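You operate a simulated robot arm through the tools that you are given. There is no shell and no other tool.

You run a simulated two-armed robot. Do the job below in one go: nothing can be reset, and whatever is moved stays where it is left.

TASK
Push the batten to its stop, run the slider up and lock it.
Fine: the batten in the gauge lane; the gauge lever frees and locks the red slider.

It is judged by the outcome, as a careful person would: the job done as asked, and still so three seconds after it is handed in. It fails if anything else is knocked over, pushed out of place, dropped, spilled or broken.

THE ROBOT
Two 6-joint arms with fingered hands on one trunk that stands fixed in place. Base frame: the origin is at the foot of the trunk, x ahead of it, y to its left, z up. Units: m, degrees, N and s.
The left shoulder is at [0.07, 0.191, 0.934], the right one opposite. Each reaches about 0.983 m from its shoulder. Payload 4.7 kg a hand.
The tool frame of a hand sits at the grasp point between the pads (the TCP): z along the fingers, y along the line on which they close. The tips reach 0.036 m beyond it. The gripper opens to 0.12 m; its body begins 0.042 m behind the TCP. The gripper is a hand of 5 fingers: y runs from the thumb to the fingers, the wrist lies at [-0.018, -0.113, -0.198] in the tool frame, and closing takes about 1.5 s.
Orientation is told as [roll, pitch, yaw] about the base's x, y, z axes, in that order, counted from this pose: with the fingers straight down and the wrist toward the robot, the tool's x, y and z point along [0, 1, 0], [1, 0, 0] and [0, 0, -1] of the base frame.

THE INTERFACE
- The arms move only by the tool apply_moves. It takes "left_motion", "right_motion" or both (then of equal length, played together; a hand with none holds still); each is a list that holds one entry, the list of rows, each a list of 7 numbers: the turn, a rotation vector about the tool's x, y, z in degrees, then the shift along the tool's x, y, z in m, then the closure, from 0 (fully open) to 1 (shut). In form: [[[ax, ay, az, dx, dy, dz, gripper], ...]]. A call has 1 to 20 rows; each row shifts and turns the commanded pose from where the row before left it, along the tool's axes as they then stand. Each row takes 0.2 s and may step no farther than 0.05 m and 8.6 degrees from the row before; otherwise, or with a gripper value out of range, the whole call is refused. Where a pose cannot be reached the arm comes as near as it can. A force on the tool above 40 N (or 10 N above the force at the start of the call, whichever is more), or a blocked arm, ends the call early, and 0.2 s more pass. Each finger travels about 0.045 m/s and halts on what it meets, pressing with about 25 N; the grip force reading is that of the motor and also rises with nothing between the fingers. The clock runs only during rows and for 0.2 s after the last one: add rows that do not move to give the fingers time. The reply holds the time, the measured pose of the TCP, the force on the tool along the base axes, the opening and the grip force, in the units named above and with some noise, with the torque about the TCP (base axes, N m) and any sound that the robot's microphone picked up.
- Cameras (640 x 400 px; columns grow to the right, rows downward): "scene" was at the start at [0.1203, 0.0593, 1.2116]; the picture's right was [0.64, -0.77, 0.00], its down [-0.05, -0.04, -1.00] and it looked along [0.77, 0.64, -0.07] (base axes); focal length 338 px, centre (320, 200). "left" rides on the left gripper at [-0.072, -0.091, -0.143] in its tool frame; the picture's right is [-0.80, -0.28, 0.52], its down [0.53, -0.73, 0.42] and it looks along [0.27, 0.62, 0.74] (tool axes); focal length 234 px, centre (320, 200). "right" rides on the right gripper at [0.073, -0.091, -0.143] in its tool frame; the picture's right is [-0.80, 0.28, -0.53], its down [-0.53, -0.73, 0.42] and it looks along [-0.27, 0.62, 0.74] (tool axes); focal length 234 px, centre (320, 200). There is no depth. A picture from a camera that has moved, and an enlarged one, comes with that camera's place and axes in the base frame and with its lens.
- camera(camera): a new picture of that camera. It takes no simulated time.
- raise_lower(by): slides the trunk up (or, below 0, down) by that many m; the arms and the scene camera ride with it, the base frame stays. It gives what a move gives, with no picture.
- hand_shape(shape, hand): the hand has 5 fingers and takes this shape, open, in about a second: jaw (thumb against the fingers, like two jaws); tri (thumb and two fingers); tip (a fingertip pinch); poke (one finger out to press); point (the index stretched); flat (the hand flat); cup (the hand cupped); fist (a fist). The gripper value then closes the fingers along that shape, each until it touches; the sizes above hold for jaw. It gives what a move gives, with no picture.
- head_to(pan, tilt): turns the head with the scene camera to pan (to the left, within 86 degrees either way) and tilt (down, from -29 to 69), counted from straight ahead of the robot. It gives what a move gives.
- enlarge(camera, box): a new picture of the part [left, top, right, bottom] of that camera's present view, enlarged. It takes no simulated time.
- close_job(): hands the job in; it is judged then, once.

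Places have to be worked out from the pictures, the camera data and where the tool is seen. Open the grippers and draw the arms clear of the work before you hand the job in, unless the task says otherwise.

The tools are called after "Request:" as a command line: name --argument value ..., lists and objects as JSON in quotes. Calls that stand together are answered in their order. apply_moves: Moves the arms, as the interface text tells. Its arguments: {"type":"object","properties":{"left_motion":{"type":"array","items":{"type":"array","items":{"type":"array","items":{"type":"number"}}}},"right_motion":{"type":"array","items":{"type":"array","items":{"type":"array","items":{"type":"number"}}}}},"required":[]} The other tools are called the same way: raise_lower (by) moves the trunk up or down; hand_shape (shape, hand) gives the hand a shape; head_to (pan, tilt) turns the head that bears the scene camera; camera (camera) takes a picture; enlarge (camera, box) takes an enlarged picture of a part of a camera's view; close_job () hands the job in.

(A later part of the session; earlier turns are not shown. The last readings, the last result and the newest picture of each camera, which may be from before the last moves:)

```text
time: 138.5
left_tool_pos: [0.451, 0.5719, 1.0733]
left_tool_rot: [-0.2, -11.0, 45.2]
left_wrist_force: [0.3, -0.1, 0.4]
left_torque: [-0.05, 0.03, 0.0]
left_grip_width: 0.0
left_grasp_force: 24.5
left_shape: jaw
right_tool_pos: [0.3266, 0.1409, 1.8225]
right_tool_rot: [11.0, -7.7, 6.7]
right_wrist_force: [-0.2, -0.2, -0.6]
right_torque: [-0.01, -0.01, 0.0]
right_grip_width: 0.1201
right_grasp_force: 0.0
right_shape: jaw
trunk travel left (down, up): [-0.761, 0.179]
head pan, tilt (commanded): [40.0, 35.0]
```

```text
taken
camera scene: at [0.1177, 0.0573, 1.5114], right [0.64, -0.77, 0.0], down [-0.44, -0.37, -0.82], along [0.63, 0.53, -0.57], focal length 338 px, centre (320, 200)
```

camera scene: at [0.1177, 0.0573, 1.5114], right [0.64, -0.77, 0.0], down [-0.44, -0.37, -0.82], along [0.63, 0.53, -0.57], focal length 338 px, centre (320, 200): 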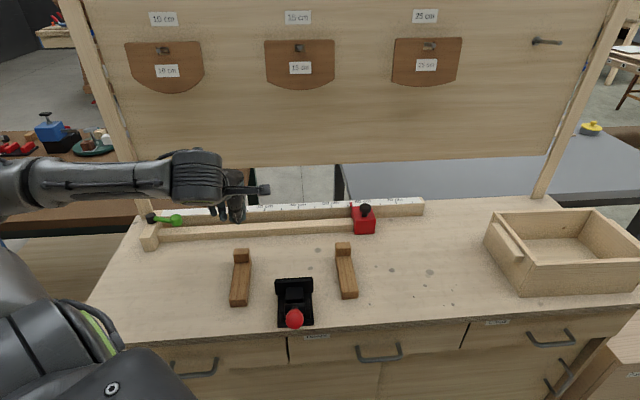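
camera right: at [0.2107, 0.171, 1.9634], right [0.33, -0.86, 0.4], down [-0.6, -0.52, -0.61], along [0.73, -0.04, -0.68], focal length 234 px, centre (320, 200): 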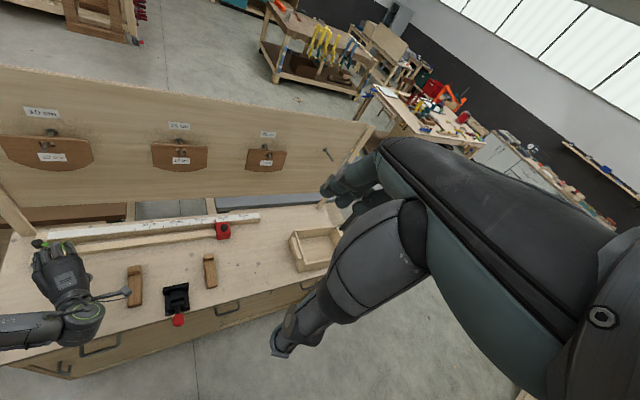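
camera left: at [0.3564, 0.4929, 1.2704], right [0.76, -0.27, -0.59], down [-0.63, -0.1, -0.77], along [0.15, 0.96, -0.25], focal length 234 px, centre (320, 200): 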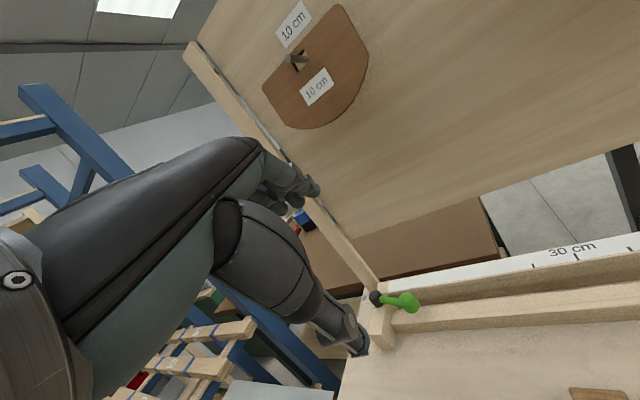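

Good. Continuing the known route: up and forward, then yaw back to about 23°.

Request:
apply_moves --left_motion '[[[0, 0, 0, -0.0163, 0.0141, -0.0217, 1], [0, 0, 0, -0.0163, 0.0141, -0.0217, 1], [0, 0, 0, -0.0163, 0.0141, -0.0217, 1], [0, 0, 0, -0.0163, 0.0141, -0.0217, 1], [0, 0, 0, -0.0163, 0.0141, -0.0217, 1], [0, -1.43, 7.37, 0, 0, 0, 1], [0, -1.43, 7.37, 0, 0, 0, 1], [0, -1.43, 7.37, 0, 0, 0, 1]]]'

Request:
apply_moves --left_motion '[[[-3.65, -5.36, 1.87, 0, 0, 0, 1], [-3.65, -5.36, 1.87, 0, 0, 0, 1], [-3.65, -5.36, 1.87, 0, 0, 0, 1], [-3.65, -5.36, 1.87, 0, 0, 0, 1]]]'

Request:
apply_moves --left_motion '[[[-3.65, -5.36, 1.87, 0, 0.005, -0.005, 1], [-3.65, -5.36, 1.87, 0, 0.005, -0.005, 1], [-3.65, -5.36, 1.87, 0, 0.005, -0.005, 1], [-3.65, -5.36, 1.87, 0, 0.005, -0.005, 1]]]'

Request:
camera --camera "scene"

```text
time: 140.3
left_tool_pos: [0.5437, 0.5462, 1.1932]
left_tool_rot: [-0.1, -10.9, 22.5]
left_wrist_force: [0.5, -0.6, -0.6]
left_torque: [-0.03, 0.02, 0.03]
left_grip_width: 0.0
left_grasp_force: 25.1
left_shape: jaw
right_tool_pos: [0.3265, 0.1395, 1.823]
right_tool_rot: [11.0, -7.9, 6.7]
right_wrist_force: [-0.1, 1.1, 0.6]
right_torque: [-0.01, 0.03, 0.01]
right_grip_width: 0.12
right_grasp_force: 0.0
right_shape: jaw
trunk travel left (down, up): [-0.761, 0.179]
head pan, tilt (commanded): [40.0, 35.0]
```

```text
time: 141.3
left_tool_pos: [0.5511, 0.4865, 1.1628]
left_tool_rot: [-20.0, -26.6, 17.4]
left_wrist_force: [0.0, -0.5, 0.0]
left_torque: [0.03, 0.0, 0.01]
left_grip_width: 0.0002
left_grasp_force: 25.0
left_shape: jaw
left hand out of reach, approached as far as the arm can: row 1, 2, 4
right_tool_pos: [0.3243, 0.1402, 1.8236]
right_tool_rot: [11.0, -7.9, 6.8]
right_wrist_force: [-0.1, -0.4, 0.2]
right_torque: [-0.01, 0.02, 0.01]
right_grip_width: 0.12
right_grasp_force: 0.1
right_shape: jaw
trunk travel left (down, up): [-0.761, 0.179]
head pan, tilt (commanded): [40.0, 35.0]
```

```text
time: 142.3
left_tool_pos: [0.5566, 0.4951, 1.1847]
left_tool_rot: [-42.5, -43.0, 19.2]
left_wrist_force: [1.3, 0.7, -0.3]
left_torque: [0.0, -0.01, 0.03]
left_grip_width: 0.0
left_grasp_force: 25.2
left_shape: jaw
left hand out of reach, approached as far as the arm can: row 1
right_tool_pos: [0.3248, 0.1442, 1.8223]
right_tool_rot: [10.8, -7.8, 6.9]
right_wrist_force: [0.1, -0.2, 0.6]
right_torque: [-0.02, -0.01, -0.01]
right_grip_width: 0.1199
right_grasp_force: 0.1
right_shape: jaw
trunk travel left (down, up): [-0.761, 0.179]
head pan, tilt (commanded): [40.0, 35.0]
```

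```text
taken
camera scene: at [0.1168, 0.0599, 1.5114], right [0.64, -0.77, 0.0], down [-0.44, -0.37, -0.82], along [0.63, 0.53, -0.57], focal length 338 px, centre (320, 200)
```

scene: 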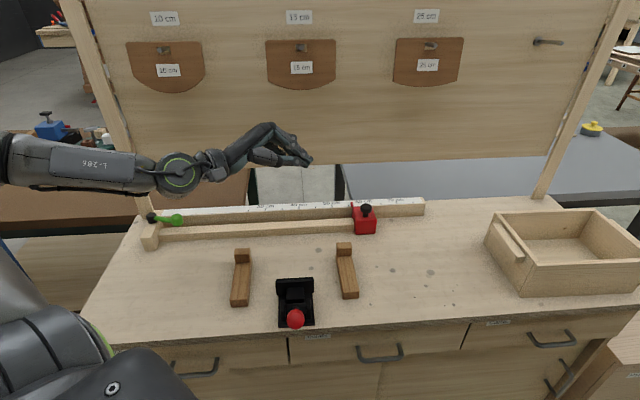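

The same posture as before. Forward now to about (0.785, 0.43, 1.18), switching to the elbow-low reach.

Request:
apply_moves --left_motion '[[[0, 0, 0, -0.0009, 0.0172, 0.0241, 1], [0, 0, 0, -0.0009, 0.0172, 0.0241, 1], [0, 0, 0, -0.0009, 0.0172, 0.0241, 1], [0, 0, 0, -0.0009, 0.0172, 0.0241, 1], [0, 0, 0, -0.0009, 0.0172, 0.0241, 1], [0, 0, 0, -0.0009, 0.0172, 0.0241, 1], [0, 0, 0, -0.0009, 0.0172, 0.0241, 1], [0, 0, 0, -0.0009, 0.0172, 0.0241, 1]]]'

Request:
camera --camera "scene"

```text
time: 144.1
left_tool_pos: [0.785, 0.4312, 1.1781]
left_tool_rot: [-42.3, -42.8, 18.9]
left_wrist_force: [1.0, -0.3, -0.4]
left_torque: [0.0, 0.01, 0.0]
left_grip_width: 0.0
left_grasp_force: 25.0
left_shape: jaw
right_tool_pos: [0.3282, 0.1408, 1.8215]
right_tool_rot: [11.0, -7.6, 6.7]
right_wrist_force: [1.1, -0.2, -0.2]
right_torque: [0.0, 0.02, 0.01]
right_grip_width: 0.1199
right_grasp_force: 0.0
right_shape: jaw
trunk travel left (down, up): [-0.761, 0.179]
head pan, tilt (commanded): [40.0, 35.0]
```

```text
taken
camera scene: at [0.1192, 0.0569, 1.5113], right [0.64, -0.77, 0.0], down [-0.44, -0.37, -0.82], along [0.63, 0.53, -0.57], focal length 338 px, centre (320, 200)
```

scene: 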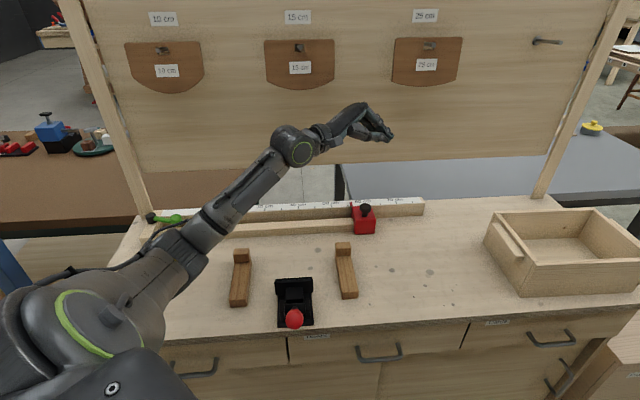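

Elbow-low posture reached again. Now the pitch and roll rotations bring the fingers down.

Request:
apply_moves --left_motion '[[[6.78, 1.9, -3.79, 0, 0, 0, 1], [6.78, 1.9, -3.79, 0, 0, 0, 1], [6.78, 1.9, -3.79, 0, 0, 0, 1], [6.78, 1.9, -3.79, 0, 0, 0, 1], [6.78, 1.9, -3.79, 0, 0, 0, 1], [-1.38, 7.74, 1.46, 0, 0, 0, 1], [-1.38, 7.74, 1.46, 0, 0, 0, 1], [-1.38, 7.74, 1.46, 0, 0, 0, 1], [-1.0, 5.8, 1.1, 0, 0, 0, 1]]]'

Request:
camera --camera "left"

```text
time: 146.1
left_tool_pos: [0.7841, 0.4319, 1.1798]
left_tool_rot: [-0.6, -10.7, 10.0]
left_wrist_force: [0.8, -1.2, 0.6]
left_torque: [-0.01, -0.02, -0.03]
left_grip_width: 0.0003
left_grasp_force: 24.7
left_shape: jaw
right_tool_pos: [0.3275, 0.1405, 1.8225]
right_tool_rot: [10.9, -7.7, 6.7]
right_wrist_force: [-0.2, -0.7, 0.3]
right_torque: [0.0, -0.01, -0.01]
right_grip_width: 0.1199
right_grasp_force: 0.0
right_shape: jaw
trunk travel left (down, up): [-0.761, 0.179]
head pan, tilt (commanded): [40.0, 35.0]
```

```text
taken
camera left: at [0.6824, 0.3423, 1.3028], right [-0.04, -0.83, -0.56], down [-0.72, 0.41, -0.56], along [0.69, 0.38, -0.61], focal length 234 px, centre (320, 200)
```

left: 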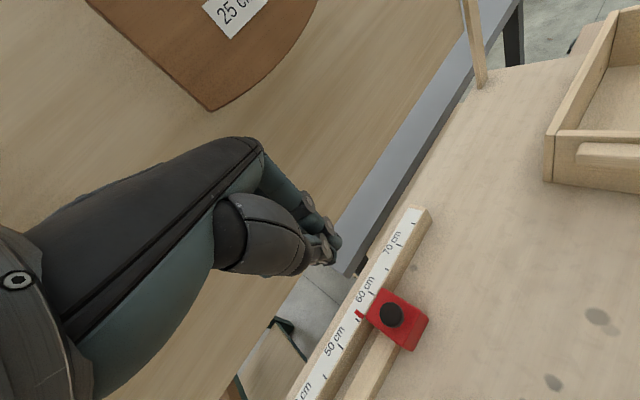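

Now I'll carry the hand right, high above the slider, toward the tray (z about 1.16).

Request:
apply_moves --left_motion '[[[0, 0, 0, -0.0397, 0.0035, 0.0041, 1], [0, 0, 0, -0.0397, 0.0035, 0.0041, 1], [0, 0, 0, -0.0397, 0.0035, 0.0041, 1], [0, 0, 0, -0.0397, 0.0035, 0.0041, 1], [0, 0, 0, -0.0397, 0.0035, 0.0041, 1], [0, 0, 0, -0.0397, 0.0035, 0.0041, 1]]]'

Request:
camera --camera "scene"

Request:
camera --camera "left"

```text
time: 147.5
left_tool_pos: [0.8488, 0.2002, 1.1628]
left_tool_rot: [-0.6, -10.8, 10.1]
left_wrist_force: [-0.4, -0.2, 0.5]
left_torque: [0.03, 0.0, -0.02]
left_grip_width: 0.0
left_grasp_force: 24.5
left_shape: jaw
right_tool_pos: [0.3278, 0.1398, 1.8232]
right_tool_rot: [11.1, -7.8, 6.7]
right_wrist_force: [-0.3, -0.2, -0.4]
right_torque: [0.01, 0.0, 0.02]
right_grip_width: 0.12
right_grasp_force: 0.0
right_shape: jaw
trunk travel left (down, up): [-0.761, 0.179]
head pan, tilt (commanded): [40.0, 35.0]
```

```text
taken
camera scene: at [0.1178, 0.0555, 1.5114], right [0.64, -0.77, 0.0], down [-0.44, -0.37, -0.82], along [0.63, 0.53, -0.57], focal length 338 px, centre (320, 200)
```

scene: 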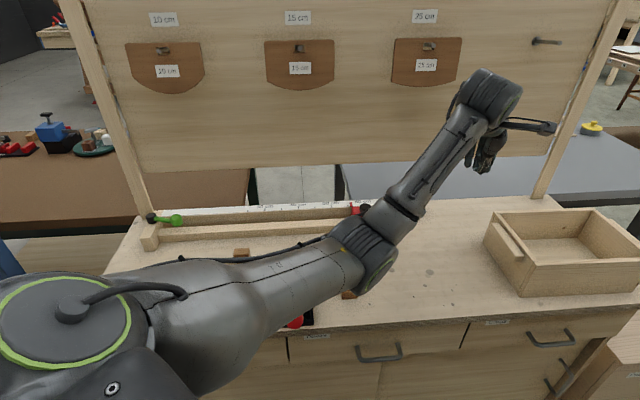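

```text
taken
camera left: at [0.7475, 0.1106, 1.2861], right [-0.04, -0.83, -0.56], down [-0.72, 0.41, -0.56], along [0.69, 0.38, -0.61], focal length 234 px, centre (320, 200)
```

left: 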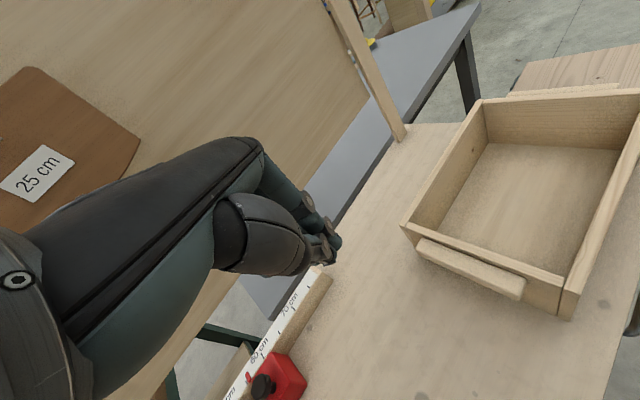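

Good view of the tray. I'll zoom in to locate its inside left-back corner precisely.

Request:
enlarge --camera "left" --box '[380, 80, 620, 330]'

Request:
enlarge --camera "scene" --box '[470, 195, 640, 305]'

```text
1.60 times, centred on (500, 205) of left
camera zoom: at [0.7475, 0.1106, 1.2861], right [-0.04, -0.83, -0.56], down [-0.72, 0.41, -0.56], along [0.69, 0.38, -0.61], focal length 375 px, centre (32, 192)
```

zoom: 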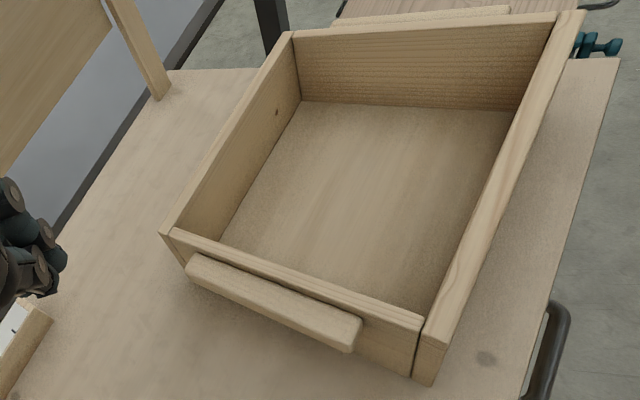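

```text
3.64 times, centred on (555, 250) of scene
camera zoom: at [0.1178, 0.0555, 1.5114], right [0.64, -0.77, 0.0], down [-0.44, -0.37, -0.82], along [0.63, 0.53, -0.57], focal length 1229 px, centre (-534, 18)
```

zoom: 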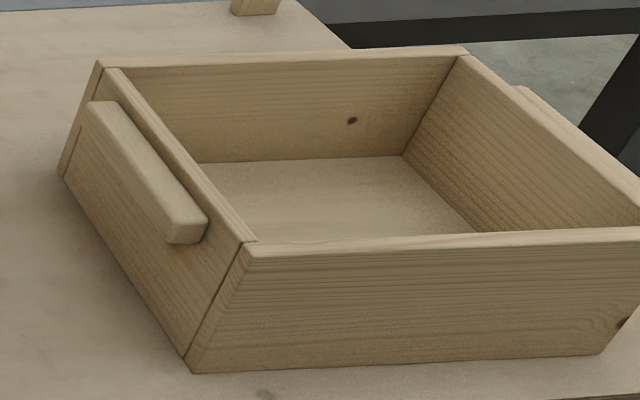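

The tray's left wall is still parallel to the lane (no real rotation), so a straight tow is enough. Its inner left-back corner is near (0.99, 0.13) at finger height. I'll yaw and tilt the hand for this, while still high.

Request:
apply_moves --left_motion '[[[0, -1.15, 6.15, 0, 0, 0, 1], [0, -1.15, 6.15, 0, 0, 0, 1], [0, -1.15, 6.15, 0, 0, 0, 1], [0, -1.15, 6.15, 0, 0, 0, 1], [-5, 0, 0, 0, 0, 0, 1], [-5, 0, 0, 0, 0, 0, 1]]]'

Request:
camera --camera "scene"

```text
time: 148.9
left_tool_pos: [0.8511, 0.2008, 1.1621]
left_tool_rot: [-0.7, -21.1, -15.0]
left_wrist_force: [0.1, 0.2, -0.4]
left_torque: [0.03, 0.0, 0.0]
left_grip_width: 0.0
left_grasp_force: 25.3
left_shape: jaw
right_tool_pos: [0.3266, 0.1424, 1.8228]
right_tool_rot: [11.0, -7.8, 6.6]
right_wrist_force: [-0.4, 0.3, 0.1]
right_torque: [-0.02, 0.02, -0.01]
right_grip_width: 0.1195
right_grasp_force: 0.0
right_shape: jaw
trunk travel left (down, up): [-0.761, 0.179]
head pan, tilt (commanded): [40.0, 35.0]
```

```text
taken
camera scene: at [0.1173, 0.0579, 1.5114], right [0.64, -0.77, 0.0], down [-0.44, -0.37, -0.82], along [0.63, 0.53, -0.57], focal length 338 px, centre (320, 200)
```

scene: 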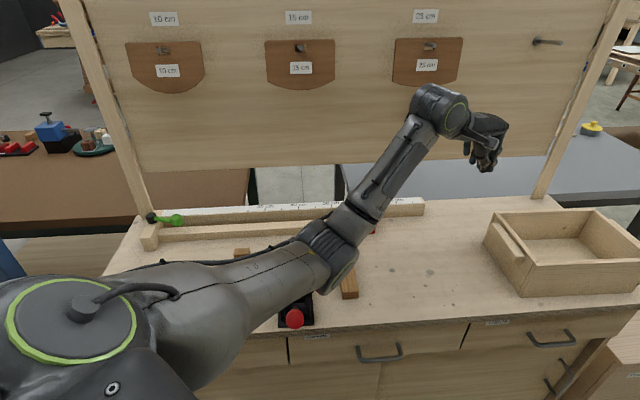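

No warnings. I'll move above the tray's inner left-back corner, staying about 6 cm over its rim.

Request:
apply_moves --left_motion '[[[0, 0, 0, -0.0195, 0.0145, 0.022, 1], [0, 0, 0, -0.0195, 0.0145, 0.022, 1], [0, 0, 0, -0.0195, 0.0145, 0.022, 1], [0, 0, 0, -0.0195, 0.0145, 0.022, 1]]]'

Request:
apply_moves --left_motion '[[[0, 0, 0, -0.0195, 0.0145, 0.022, 1], [0, 0, 0, -0.0195, 0.0145, 0.022, 1]]]'

Request:
camera --camera "left"

Request:
camera --camera "scene"

```text
time: 149.9
left_tool_pos: [0.9129, 0.1009, 1.1]
left_tool_rot: [-0.7, -20.9, -15.0]
left_wrist_force: [-0.5, 1.0, 0.6]
left_torque: [0.01, 0.01, 0.02]
left_grip_width: 0.0
left_grasp_force: 24.9
left_shape: jaw
right_tool_pos: [0.3285, 0.1395, 1.8223]
right_tool_rot: [11.2, -7.7, 6.7]
right_wrist_force: [0.7, -1.7, -0.3]
right_torque: [0.03, 0.01, -0.01]
right_grip_width: 0.1203
right_grasp_force: 0.1
right_shape: jaw
trunk travel left (down, up): [-0.761, 0.179]
head pan, tilt (commanded): [40.0, 35.0]
```

```text
time: 150.5
left_tool_pos: [0.9429, 0.0506, 1.0709]
left_tool_rot: [-0.6, -20.9, -15.1]
left_wrist_force: [0.8, -0.7, 0.4]
left_torque: [0.02, 0.02, 0.03]
left_grip_width: 0.0
left_grasp_force: 25.0
left_shape: jaw
right_tool_pos: [0.3283, 0.1385, 1.8223]
right_tool_rot: [11.2, -7.7, 6.6]
right_wrist_force: [1.0, -0.2, -0.3]
right_torque: [0.04, 0.0, 0.03]
right_grip_width: 0.1203
right_grasp_force: 0.0
right_shape: jaw
trunk travel left (down, up): [-0.761, 0.179]
head pan, tilt (commanded): [40.0, 35.0]
```

```text
taken
camera left: at [0.7933, 0.0191, 1.1717], right [-0.28, -0.76, -0.58], down [-0.38, 0.65, -0.66], along [0.88, 0.03, -0.47], focal length 234 px, centre (320, 200)
```

left: 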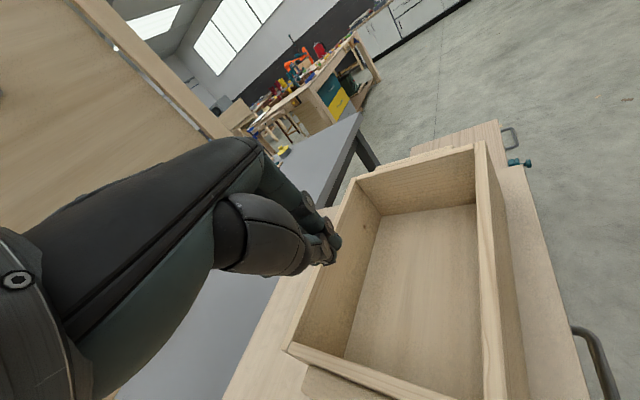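

```text
taken
camera scene: at [0.1187, 0.0551, 1.5114], right [0.64, -0.77, 0.0], down [-0.44, -0.37, -0.82], along [0.63, 0.53, -0.57], focal length 338 px, centre (320, 200)
```

scene: 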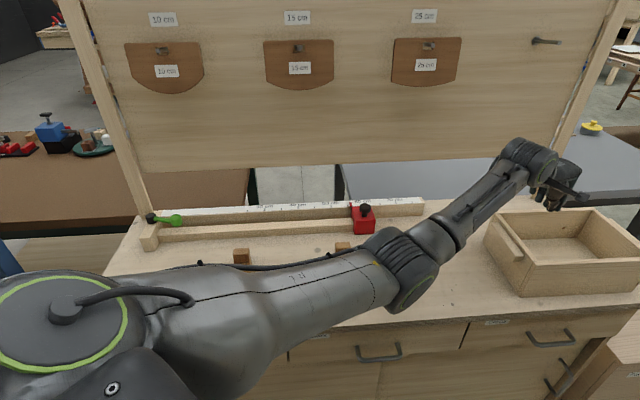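

The hand is over the tray's interior with the little finger near the left-back corner. I'll lower in steps, checking for clearance.

Request:
apply_moves --left_motion '[[[0, 0, 0, 0, -0.0094, 0.0245, 1], [0, 0, 0, 0, -0.0094, 0.0245, 1], [0, 0, 0, 0, -0.0047, 0.0123, 1]]]'

Request:
camera --camera "left"

Request:
enlarge --camera "scene" --box '[470, 130, 640, 300]'

```text
time: 151.3
left_tool_pos: [0.9441, 0.0537, 1.0042]
left_tool_rot: [-0.6, -21.1, -15.0]
left_wrist_force: [-0.1, -0.5, -0.1]
left_torque: [0.02, 0.01, 0.01]
left_grip_width: 0.0002
left_grasp_force: 24.9
left_shape: jaw
right_tool_pos: [0.3271, 0.1415, 1.8237]
right_tool_rot: [11.0, -7.8, 6.7]
right_wrist_force: [0.7, 0.0, 0.4]
right_torque: [-0.04, -0.02, 0.0]
right_grip_width: 0.12
right_grasp_force: 0.0
right_shape: jaw
trunk travel left (down, up): [-0.761, 0.179]
head pan, tilt (commanded): [40.0, 35.0]
```

```text
taken
camera left: at [0.7924, 0.0205, 1.1063], right [-0.28, -0.76, -0.58], down [-0.37, 0.65, -0.67], along [0.88, 0.03, -0.47], focal length 234 px, centre (320, 200)
```

left: 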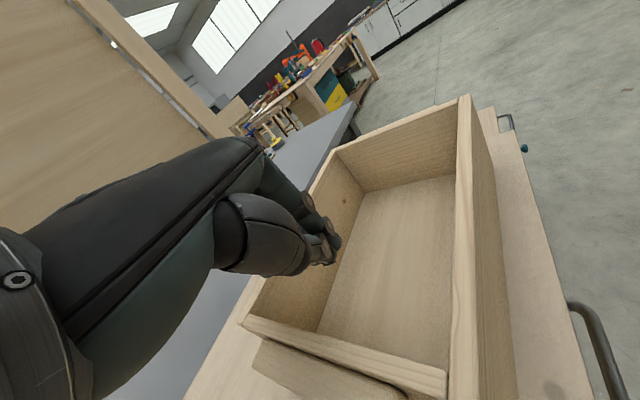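

```text
2.35 times, centred on (555, 215) of scene
camera zoom: at [0.1173, 0.0579, 1.5114], right [0.64, -0.77, 0.0], down [-0.44, -0.37, -0.82], along [0.63, 0.53, -0.57], focal length 795 px, centre (-233, 165)
```

zoom: 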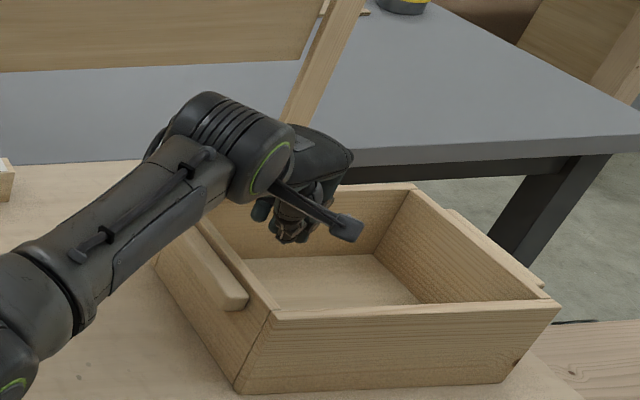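

Clear inside the tray. I'll lower the remaining 6 cm so the tips are a few centimetres above the tray floor.

Request:
apply_moves --left_motion '[[[0, 0, 0, 0, -0.0076, 0.0199, 1], [0, 0, 0, 0, -0.0076, 0.0199, 1], [0, 0, 0, 0, -0.0076, 0.0199, 1]]]'

Request:
camera --camera "left"

Request:
enlarge --camera "scene" --box '[470, 130, 640, 300]'

```text
time: 152.1
left_tool_pos: [0.9432, 0.0519, 0.9408]
left_tool_rot: [-0.7, -21.0, -15.0]
left_wrist_force: [0.4, -0.2, 0.3]
left_torque: [0.03, 0.02, 0.01]
left_grip_width: 0.0
left_grasp_force: 24.6
left_shape: jaw
right_tool_pos: [0.3265, 0.1411, 1.8222]
right_tool_rot: [11.0, -7.7, 6.7]
right_wrist_force: [-0.2, -0.3, -0.9]
right_torque: [0.0, 0.04, 0.0]
right_grip_width: 0.12
right_grasp_force: 0.0
right_shape: jaw
trunk travel left (down, up): [-0.761, 0.179]
head pan, tilt (commanded): [40.0, 35.0]
```

```text
taken
camera left: at [0.7927, 0.0196, 1.0428], right [-0.28, -0.76, -0.58], down [-0.38, 0.65, -0.66], along [0.88, 0.03, -0.47], focal length 234 px, centre (320, 200)
```

left: 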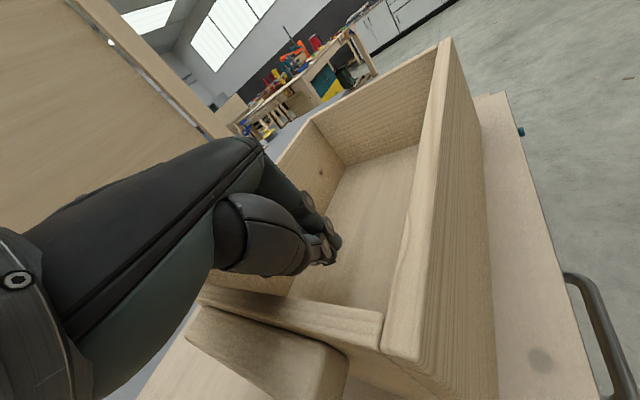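

```text
2.35 times, centred on (555, 215) of scene
camera zoom: at [0.1179, 0.0573, 1.5114], right [0.64, -0.77, 0.0], down [-0.44, -0.37, -0.82], along [0.63, 0.53, -0.57], focal length 795 px, centre (-233, 165)
```

zoom: 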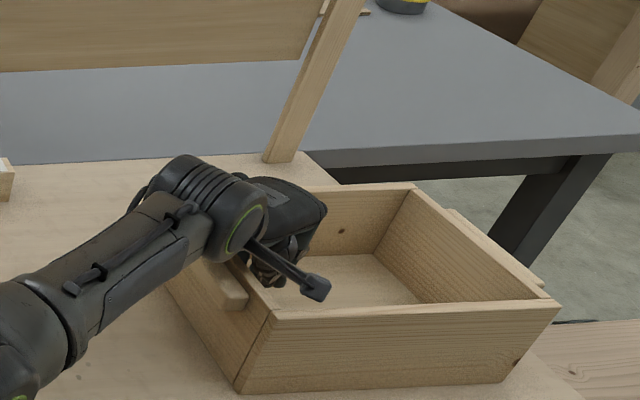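

The fingers are inside the tray with no contact yet. I'll move +y in small steps until the little finger meets the corner, watching the force.

Request:
apply_moves --left_motion '[[[0, 0, 0, 0.0048, -0.0012, -0.0005, 1], [0, 0, 0, 0.0048, -0.0012, -0.0005, 1], [0, 0, 0, 0.0048, -0.0012, -0.0005, 1]]]'

Request:
enlarge --camera "scene" --box '[470, 130, 640, 300]'

```text
time: 152.9
left_tool_pos: [0.9435, 0.0648, 0.9405]
left_tool_rot: [-0.8, -21.0, -15.0]
left_wrist_force: [1.2, -2.3, 0.6]
left_torque: [0.07, 0.06, 0.12]
left_grip_width: 0.0001
left_grasp_force: 25.3
left_shape: jaw
right_tool_pos: [0.3276, 0.14, 1.8233]
right_tool_rot: [10.9, -7.8, 6.7]
right_wrist_force: [0.3, -0.4, 0.3]
right_torque: [0.02, 0.01, -0.04]
right_grip_width: 0.1202
right_grasp_force: 0.1
right_shape: jaw
trunk travel left (down, up): [-0.761, 0.179]
head pan, tilt (commanded): [40.0, 35.0]
```

```text
2.35 times, centred on (555, 215) of scene
camera zoom: at [0.1178, 0.0565, 1.5114], right [0.64, -0.77, 0.0], down [-0.44, -0.37, -0.82], along [0.63, 0.53, -0.57], focal length 795 px, centre (-233, 165)
```

zoom: 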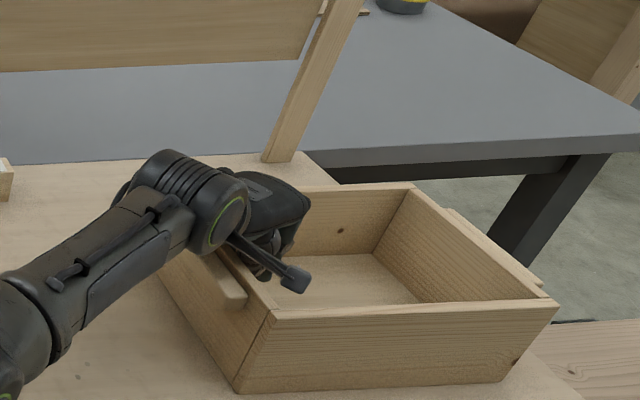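

Light contact with the tray's left wall (2.5 N). I'll tow in the needed direction (mostly +y, slightly -x), 1 cm per step, and watch the tray.

Request:
apply_moves --left_motion '[[[0, 0, 0, 0.0043, -0.0024, -0.0009, 1], [0, 0, 0, 0.0043, -0.0024, -0.0009, 1], [0, 0, 0, 0.0043, -0.0024, -0.0009, 1], [0, 0, 0, 0.0043, -0.0024, -0.0009, 1]]]'

Request:
enlarge --camera "scene" --box '[470, 130, 640, 300]'

```text
time: 153.9
left_tool_pos: [0.936, 0.0845, 0.9405]
left_tool_rot: [-0.8, -21.0, -15.1]
left_wrist_force: [0.8, -4.2, 3.9]
left_torque: [0.17, 0.18, 0.2]
left_grip_width: 0.0001
left_grasp_force: 24.9
left_shape: jaw
right_tool_pos: [0.3261, 0.1411, 1.8231]
right_tool_rot: [11.0, -7.8, 6.7]
right_wrist_force: [0.5, 0.7, 0.5]
right_torque: [0.02, 0.0, 0.02]
right_grip_width: 0.12
right_grasp_force: 0.0
right_shape: jaw
trunk travel left (down, up): [-0.761, 0.179]
head pan, tilt (commanded): [40.0, 35.0]
```

```text
2.35 times, centred on (555, 215) of scene
camera zoom: at [0.1173, 0.0571, 1.5114], right [0.64, -0.77, 0.0], down [-0.44, -0.37, -0.82], along [0.63, 0.53, -0.57], focal length 795 px, centre (-233, 165)
```

zoom: 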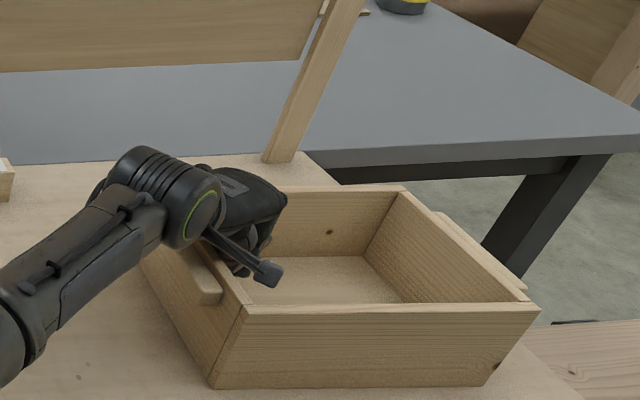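

The tray moved with the finger. I'll check from the reference viewpoint (pan 28) to compare with its original pixel position.

Request:
head_to --pan 28 --tilt 35

Request:
enlarge --camera "scene" --box '[290, 140, 450, 240]'

Request:
enlarge --camera "scene" --box '[380, 160, 580, 285]'

Request:
camera --camera "scene"

```text
time: 154.6
left_tool_pos: [0.9375, 0.0846, 0.9404]
left_tool_rot: [-0.7, -20.9, -15.1]
left_wrist_force: [1.6, -2.7, 1.9]
left_torque: [0.13, 0.14, 0.12]
left_grip_width: 0.0
left_grasp_force: 24.8
left_shape: jaw
right_tool_pos: [0.3263, 0.141, 1.8222]
right_tool_rot: [10.9, -7.8, 6.7]
right_wrist_force: [0.1, -0.8, 0.1]
right_torque: [0.01, 0.02, 0.04]
right_grip_width: 0.1201
right_grasp_force: 0.0
right_shape: jaw
trunk travel left (down, up): [-0.761, 0.179]
head pan, tilt (commanded): [28.0, 35.0]
```

```text
4.00 times, centred on (370, 190) of scene
camera zoom: at [0.1276, 0.0416, 1.5114], right [0.47, -0.88, 0.0], down [-0.51, -0.27, -0.82], along [0.72, 0.39, -0.57], focal length 1352 px, centre (120, 240)
```

zoom: 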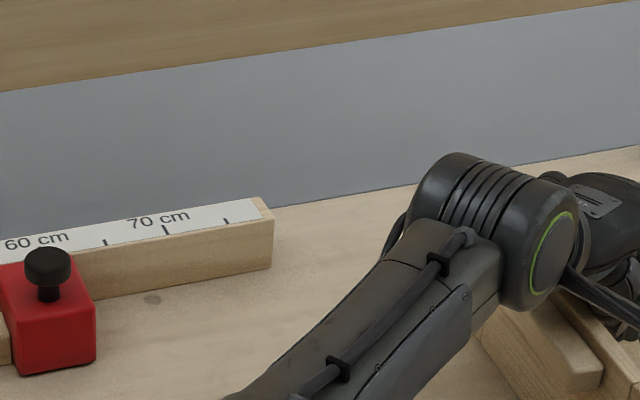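

```text
3.20 times, centred on (480, 222) of scene
camera zoom: at [0.1276, 0.0416, 1.5114], right [0.47, -0.88, 0.0], down [-0.51, -0.27, -0.82], along [0.72, 0.39, -0.57], focal length 1081 px, centre (-192, 128)
```

zoom: 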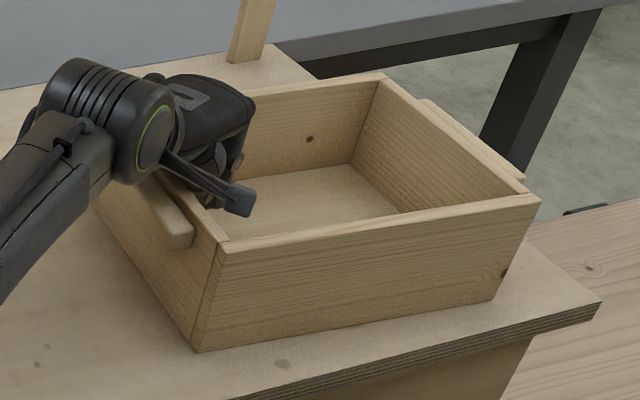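

```text
taken
camera scene: at [0.1276, 0.0416, 1.5114], right [0.47, -0.88, 0.0], down [-0.51, -0.27, -0.82], along [0.72, 0.39, -0.57], focal length 338 px, centre (320, 200)
```

scene: 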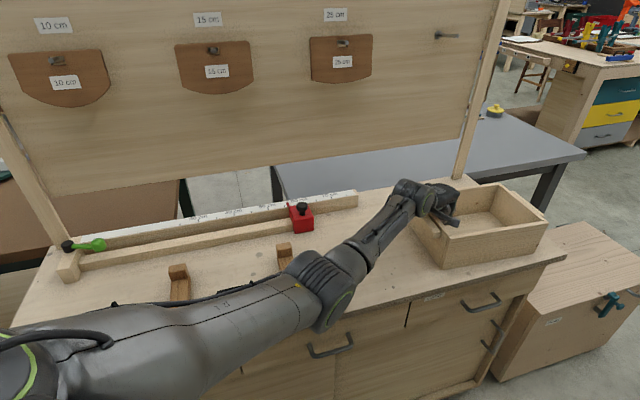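

I need accurate corner positions to judge both shift and rotation, so I'll zoom closely on the visible corners.

Request:
enlarge --camera "scene" --box '[420, 245, 468, 275]'

Request:
enlarge --camera "scene" --box '[510, 210, 574, 260]'

Request:
enlarge --camera "scene" --box '[400, 170, 520, 245]'

Request:
camera --camera "left"

```text
13.33 times, centred on (444, 260) of scene
camera zoom: at [0.1276, 0.0416, 1.5114], right [0.47, -0.88, 0.0], down [-0.51, -0.27, -0.82], along [0.72, 0.39, -0.57], focal length 4505 px, centre (-1333, -600)
```

zoom: 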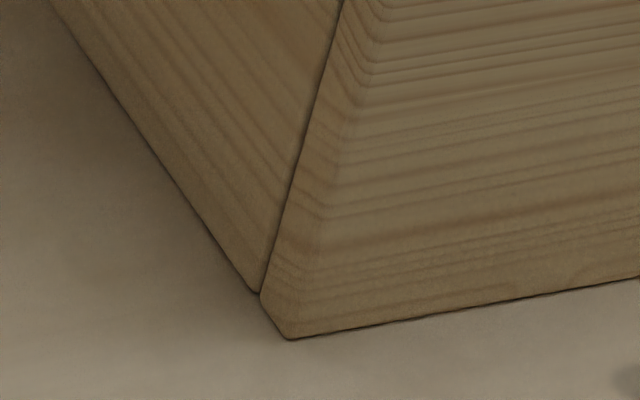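

```text
8.00 times, centred on (542, 235) of scene
camera zoom: at [0.1276, 0.0416, 1.5114], right [0.47, -0.88, 0.0], down [-0.51, -0.27, -0.82], along [0.72, 0.39, -0.57], focal length 2703 px, centre (-1456, -80)
```

zoom: 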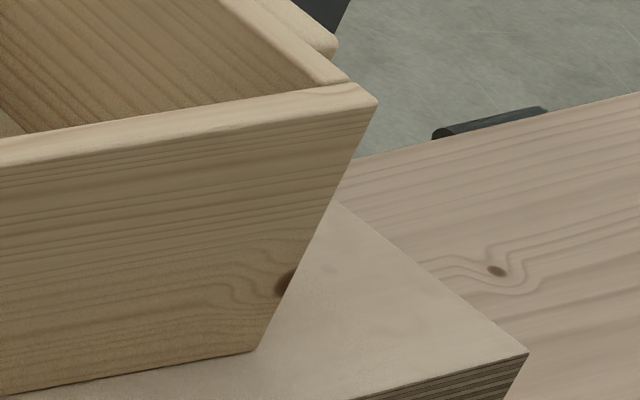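

```text
5.33 times, centred on (460, 208) of scene
camera zoom: at [0.1276, 0.0416, 1.5114], right [0.47, -0.88, 0.0], down [-0.51, -0.27, -0.82], along [0.72, 0.39, -0.57], focal length 1802 px, centre (-427, 160)
```

zoom: 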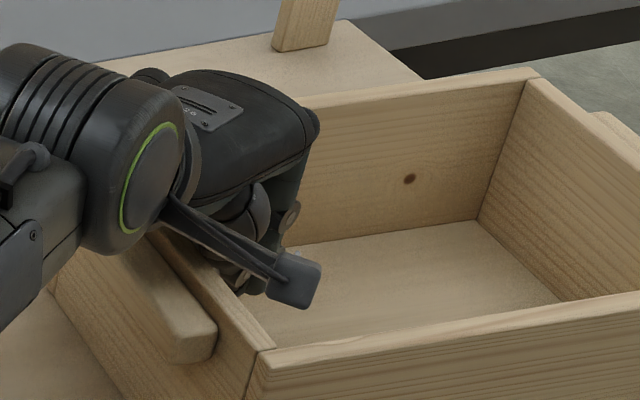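

```text
taken
camera left: at [0.7865, 0.0532, 1.0421], right [-0.28, -0.76, -0.58], down [-0.38, 0.65, -0.66], along [0.88, 0.03, -0.47], focal length 234 px, centre (320, 200)
```

left: 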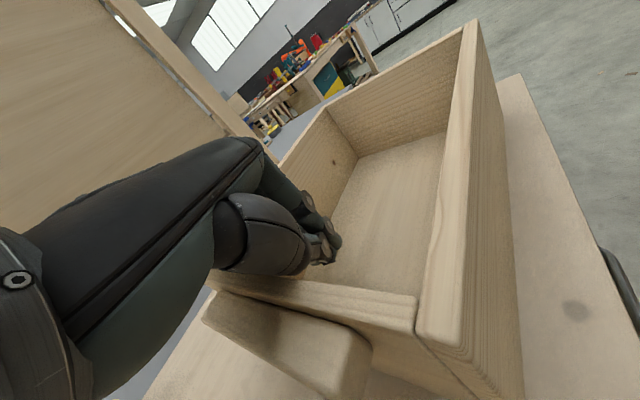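

The tray is turned about 4° clockwise relative to the bench, and I suspect my thumb base touched the rim. I'll release slightly, make the fingers steeper so only the little finger touches near the back corner, and then push that end left to square the tray up.

Request:
apply_moves --left_motion '[[[0, 0, 0, -0.004, 0.006, 0.0, 1], [5, 0, 0, 0, 0.002, -0.004, 1], [5, 0, 0, 0, 0.002, -0.004, 1]]]'

Request:
camera --camera "left"

Request:
enlarge --camera "scene" --box '[400, 170, 520, 245]'

```text
time: 155.4
left_tool_pos: [0.9438, 0.0796, 0.9502]
left_tool_rot: [-0.6, -10.9, -15.1]
left_wrist_force: [0.5, 0.1, -0.7]
left_torque: [0.02, 0.0, 0.01]
left_grip_width: 0.0002
left_grasp_force: 24.8
left_shape: jaw
right_tool_pos: [0.3277, 0.1397, 1.8227]
right_tool_rot: [10.9, -7.8, 6.7]
right_wrist_force: [0.7, -0.2, 0.3]
right_torque: [0.01, -0.04, 0.02]
right_grip_width: 0.1199
right_grasp_force: 0.0
right_shape: jaw
trunk travel left (down, up): [-0.761, 0.179]
head pan, tilt (commanded): [28.0, 35.0]
```

```text
taken
camera left: at [0.8115, 0.0431, 1.075], right [-0.38, -0.74, -0.56], down [-0.48, 0.68, -0.56], along [0.79, 0.05, -0.61], focal length 234 px, centre (320, 200)
```

left: 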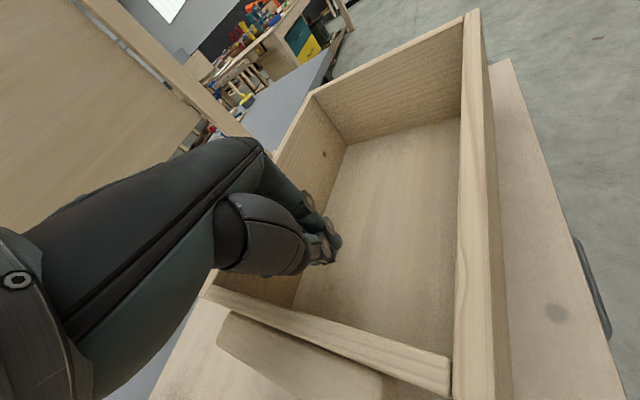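

```text
5.33 times, centred on (460, 208) of scene
camera zoom: at [0.1279, 0.0416, 1.5113], right [0.47, -0.88, 0.0], down [-0.51, -0.27, -0.82], along [0.72, 0.38, -0.57], focal length 1802 px, centre (-427, 160)
```

zoom: 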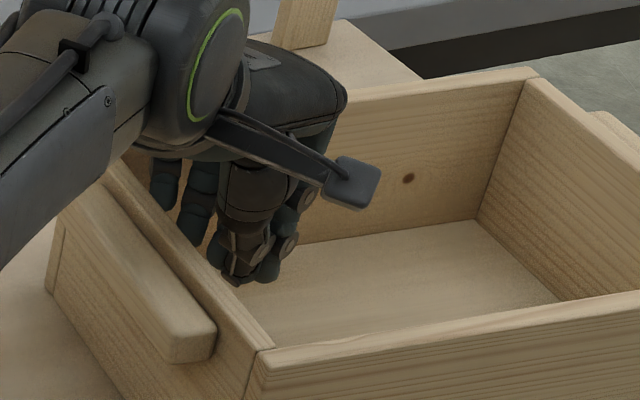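

The hand is now clear of the rim, with only the fingers inside near the back corner. The back-left corner is at (0.962, 0.178) and should be near (0.957, 0.200). I'll push the back end left in 5 mm steps.

Request:
apply_moves --left_motion '[[[0, 0, 0, 0.0025, -0.0043, -0.0008, 1], [0, 0, 0, 0.0025, -0.0043, -0.0008, 1], [0, 0, 0, 0.0025, -0.0043, -0.0008, 1], [0, 0, 0, 0.0025, -0.0043, -0.0008, 1]]]'

Request:
enlarge --camera "scene" --box '[400, 170, 520, 245]'

Request:
enlarge --camera "scene" --box '[420, 200, 580, 300]'

```text
time: 156.4
left_tool_pos: [0.9299, 0.0944, 0.9514]
left_tool_rot: [-0.6, -11.1, -15.2]
left_wrist_force: [1.1, -0.9, 0.2]
left_torque: [-0.01, 0.0, -0.06]
left_grip_width: 0.0
left_grasp_force: 25.7
left_shape: jaw
right_tool_pos: [0.3274, 0.1413, 1.8221]
right_tool_rot: [11.0, -7.7, 6.7]
right_wrist_force: [-0.8, 0.8, -0.2]
right_torque: [-0.02, -0.02, -0.02]
right_grip_width: 0.1197
right_grasp_force: 0.1
right_shape: jaw
trunk travel left (down, up): [-0.761, 0.179]
head pan, tilt (commanded): [28.0, 35.0]
```

```text
5.33 times, centred on (460, 208) of scene
camera zoom: at [0.1282, 0.0422, 1.5114], right [0.47, -0.88, 0.0], down [-0.51, -0.27, -0.82], along [0.72, 0.38, -0.57], focal length 1802 px, centre (-427, 160)
```

zoom: 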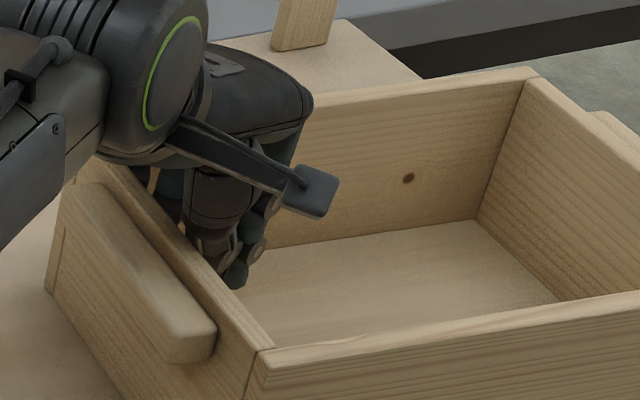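

```text
4.00 times, centred on (500, 250) of scene
camera zoom: at [0.1282, 0.0422, 1.5114], right [0.47, -0.88, 0.0], down [-0.51, -0.27, -0.82], along [0.72, 0.38, -0.57], focal length 1352 px, centre (-400, 0)
```

zoom: 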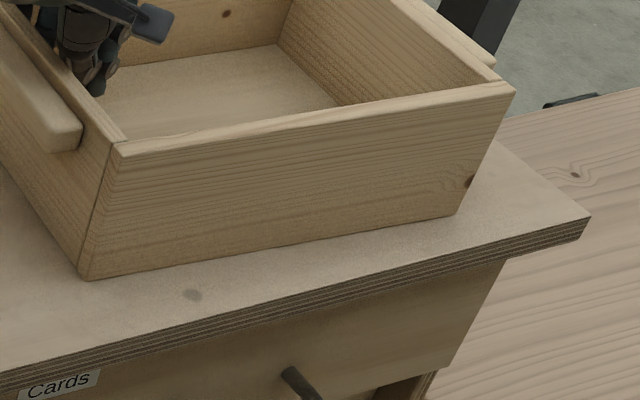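

Contact is just starting. I'll continue pushing left at the back end by 1.5 cm.

Request:
apply_moves --left_motion '[[[0, 0, 0, 0.0025, -0.0043, -0.0008, 1], [0, 0, 0, 0.0025, -0.0043, -0.0008, 1], [0, 0, 0, 0.0025, -0.0043, -0.0008, 1]]]'

Request:
enlarge --camera "scene" --box '[400, 170, 520, 245]'

Request:
enlarge --camera "scene" --box '[420, 200, 580, 300]'

```text
time: 157.2
left_tool_pos: [0.9175, 0.1035, 0.9508]
left_tool_rot: [-0.5, -11.0, -15.1]
left_wrist_force: [1.7, -2.1, 0.9]
left_torque: [0.02, 0.03, -0.01]
left_grip_width: 0.0
left_grasp_force: 25.0
left_shape: jaw
right_tool_pos: [0.3266, 0.1407, 1.8218]
right_tool_rot: [11.0, -7.7, 6.6]
right_wrist_force: [0.1, -0.4, 0.1]
right_torque: [0.01, 0.02, -0.03]
right_grip_width: 0.1202
right_grasp_force: 0.1
right_shape: jaw
trunk travel left (down, up): [-0.761, 0.179]
head pan, tilt (commanded): [28.0, 35.0]
```

```text
5.33 times, centred on (460, 208) of scene
camera zoom: at [0.1281, 0.0417, 1.5114], right [0.47, -0.88, 0.0], down [-0.51, -0.27, -0.82], along [0.72, 0.38, -0.57], focal length 1802 px, centre (-427, 160)
```

zoom: 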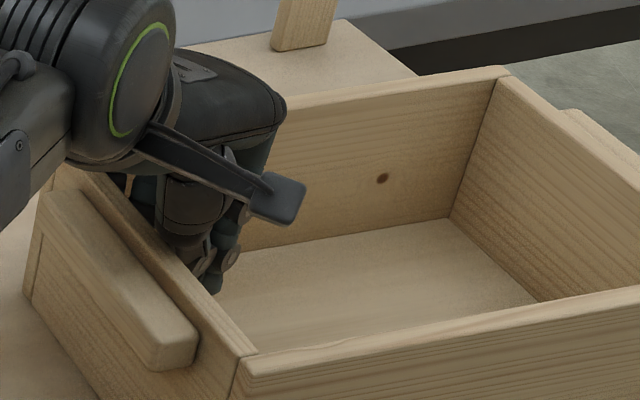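

```text
4.00 times, centred on (500, 250) of scene
camera zoom: at [0.1281, 0.0417, 1.5114], right [0.47, -0.88, 0.0], down [-0.51, -0.27, -0.82], along [0.72, 0.38, -0.57], focal length 1352 px, centre (-400, 0)
```

zoom: 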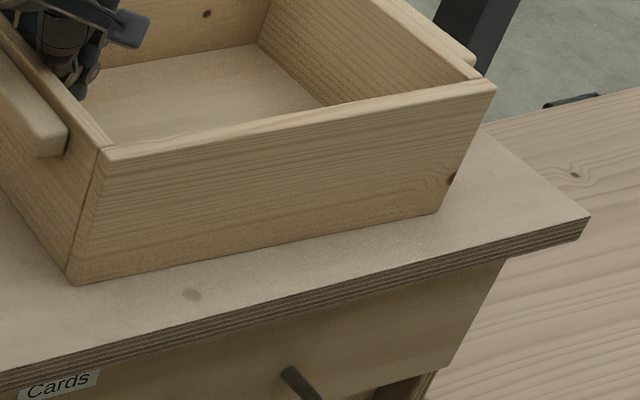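

The back-left corner is now at (0.954, 0.189), within about 1 cm of original, with 3° of turn remaining. The rest is best corrected by pushing the front-left end the other way from outside. I'll lift out of the tray first.

Request:
apply_moves --left_motion '[[[0, 0, 0, -0.003, 0.006, 0.001, 1], [0, 0, 0, 0, 0.0057, -0.0295, 1], [0, 0, 0, 0, 0.0057, -0.0295, 1], [0, 0, 0, 0, 0.0057, -0.0295, 1], [0, 0, 0, 0, 0.0057, -0.0295, 1]]]'

Request:
apply_moves --left_motion '[[[0, 1.15, -6.15, 0, -0.02, -0.005, 1], [0, 1.15, -6.15, 0, -0.025, -0.005, 1], [0, 1.15, -6.15, 0, -0.025, -0.005, 1], [0, 1.15, -6.15, 0, -0.025, -0.005, 1]]]'

Request:
camera --camera "left"

Request:
camera --camera "scene"

```text
time: 158.4
left_tool_pos: [0.9215, 0.1015, 1.0714]
left_tool_rot: [-0.7, -11.0, -15.1]
left_wrist_force: [-0.3, 0.0, 0.6]
left_torque: [0.01, -0.06, 0.0]
left_grip_width: 0.0
left_grasp_force: 25.2
left_shape: jaw
right_tool_pos: [0.3261, 0.1414, 1.8221]
right_tool_rot: [11.0, -7.8, 6.7]
right_wrist_force: [-0.1, 0.1, -0.7]
right_torque: [0.0, -0.02, -0.01]
right_grip_width: 0.1201
right_grasp_force: 0.0
right_shape: jaw
trunk travel left (down, up): [-0.761, 0.179]
head pan, tilt (commanded): [28.0, 35.0]
```

```text
time: 159.4
left_tool_pos: [0.8262, 0.1105, 1.0754]
left_tool_rot: [-0.8, -10.8, 10.1]
left_wrist_force: [-0.1, 0.0, -0.8]
left_torque: [0.03, -0.01, 0.0]
left_grip_width: 0.0
left_grasp_force: 24.7
left_shape: jaw
right_tool_pos: [0.3264, 0.1403, 1.8227]
right_tool_rot: [11.0, -7.8, 6.7]
right_wrist_force: [-0.3, -0.7, 0.6]
right_torque: [-0.03, 0.03, 0.0]
right_grip_width: 0.12
right_grasp_force: 0.0
right_shape: jaw
trunk travel left (down, up): [-0.761, 0.179]
head pan, tilt (commanded): [28.0, 35.0]
```

```text
taken
camera left: at [0.7251, 0.0219, 1.1981], right [-0.03, -0.83, -0.56], down [-0.72, 0.41, -0.56], along [0.69, 0.38, -0.61], focal length 234 px, centre (320, 200)
```

left: 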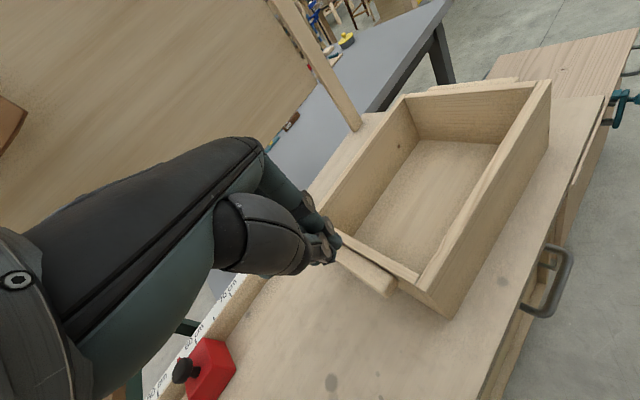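

```text
taken
camera scene: at [0.1271, 0.0412, 1.5115], right [0.47, -0.88, 0.0], down [-0.51, -0.27, -0.82], along [0.72, 0.38, -0.57], focal length 338 px, centre (320, 200)
```

scene: 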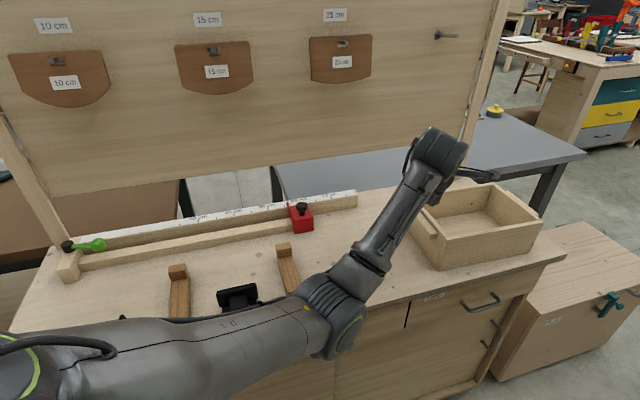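

The tray walls are vertical and about 11.5 cm high (rim at z ≈ 0.975). I'll come down outside its left wall near the front-left corner, keeping a gap.

Request:
apply_moves --left_motion '[[[0, 0, 0, -0.0013, -0.0381, -0.0073, 1], [0, 0, 0, 0, -0.0054, 0.0285, 1], [0, 0, 0, 0, -0.0054, 0.0285, 1], [0, 0, 0, 0, -0.0054, 0.0285, 1]]]'

Request:
camera --camera "left"

Request:
enlarge --camera "scene" --box '[380, 160, 540, 280]'

```text
time: 160.4
left_tool_pos: [0.7891, 0.1025, 0.9876]
left_tool_rot: [-0.7, -10.7, 10.0]
left_wrist_force: [-0.4, -0.3, 0.7]
left_torque: [0.02, 0.0, 0.0]
left_grip_width: 0.0001
left_grasp_force: 24.5
left_shape: jaw
right_tool_pos: [0.3264, 0.1413, 1.8231]
right_tool_rot: [11.1, -7.8, 6.8]
right_wrist_force: [-0.1, 0.1, 0.3]
right_torque: [-0.02, -0.04, 0.0]
right_grip_width: 0.1201
right_grasp_force: 0.0
right_shape: jaw
trunk travel left (down, up): [-0.761, 0.179]
head pan, tilt (commanded): [28.0, 35.0]
```

```text
taken
camera left: at [0.6863, 0.0135, 1.1107], right [-0.04, -0.83, -0.56], down [-0.72, 0.41, -0.56], along [0.69, 0.38, -0.61], focal length 234 px, centre (320, 200)
```

left: 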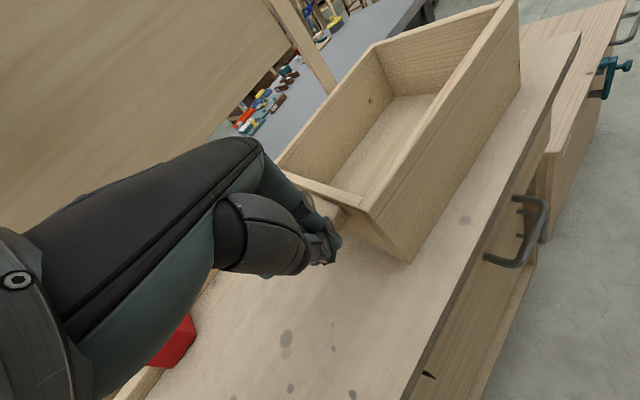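

```text
3.33 times, centred on (460, 220) of scene
camera zoom: at [0.1274, 0.0419, 1.5115], right [0.47, -0.88, 0.0], down [-0.51, -0.27, -0.82], along [0.72, 0.38, -0.57], focal length 1126 px, centre (-147, 133)
```

zoom: 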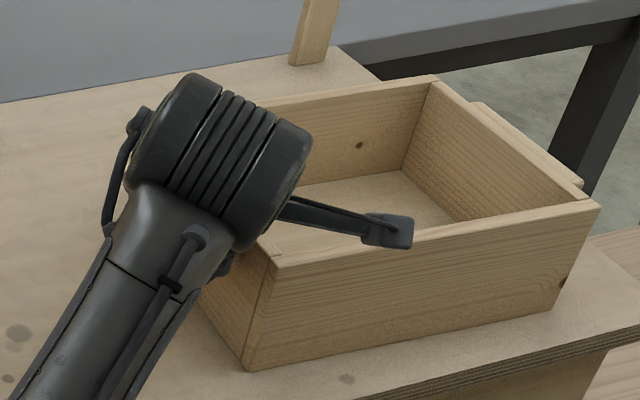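

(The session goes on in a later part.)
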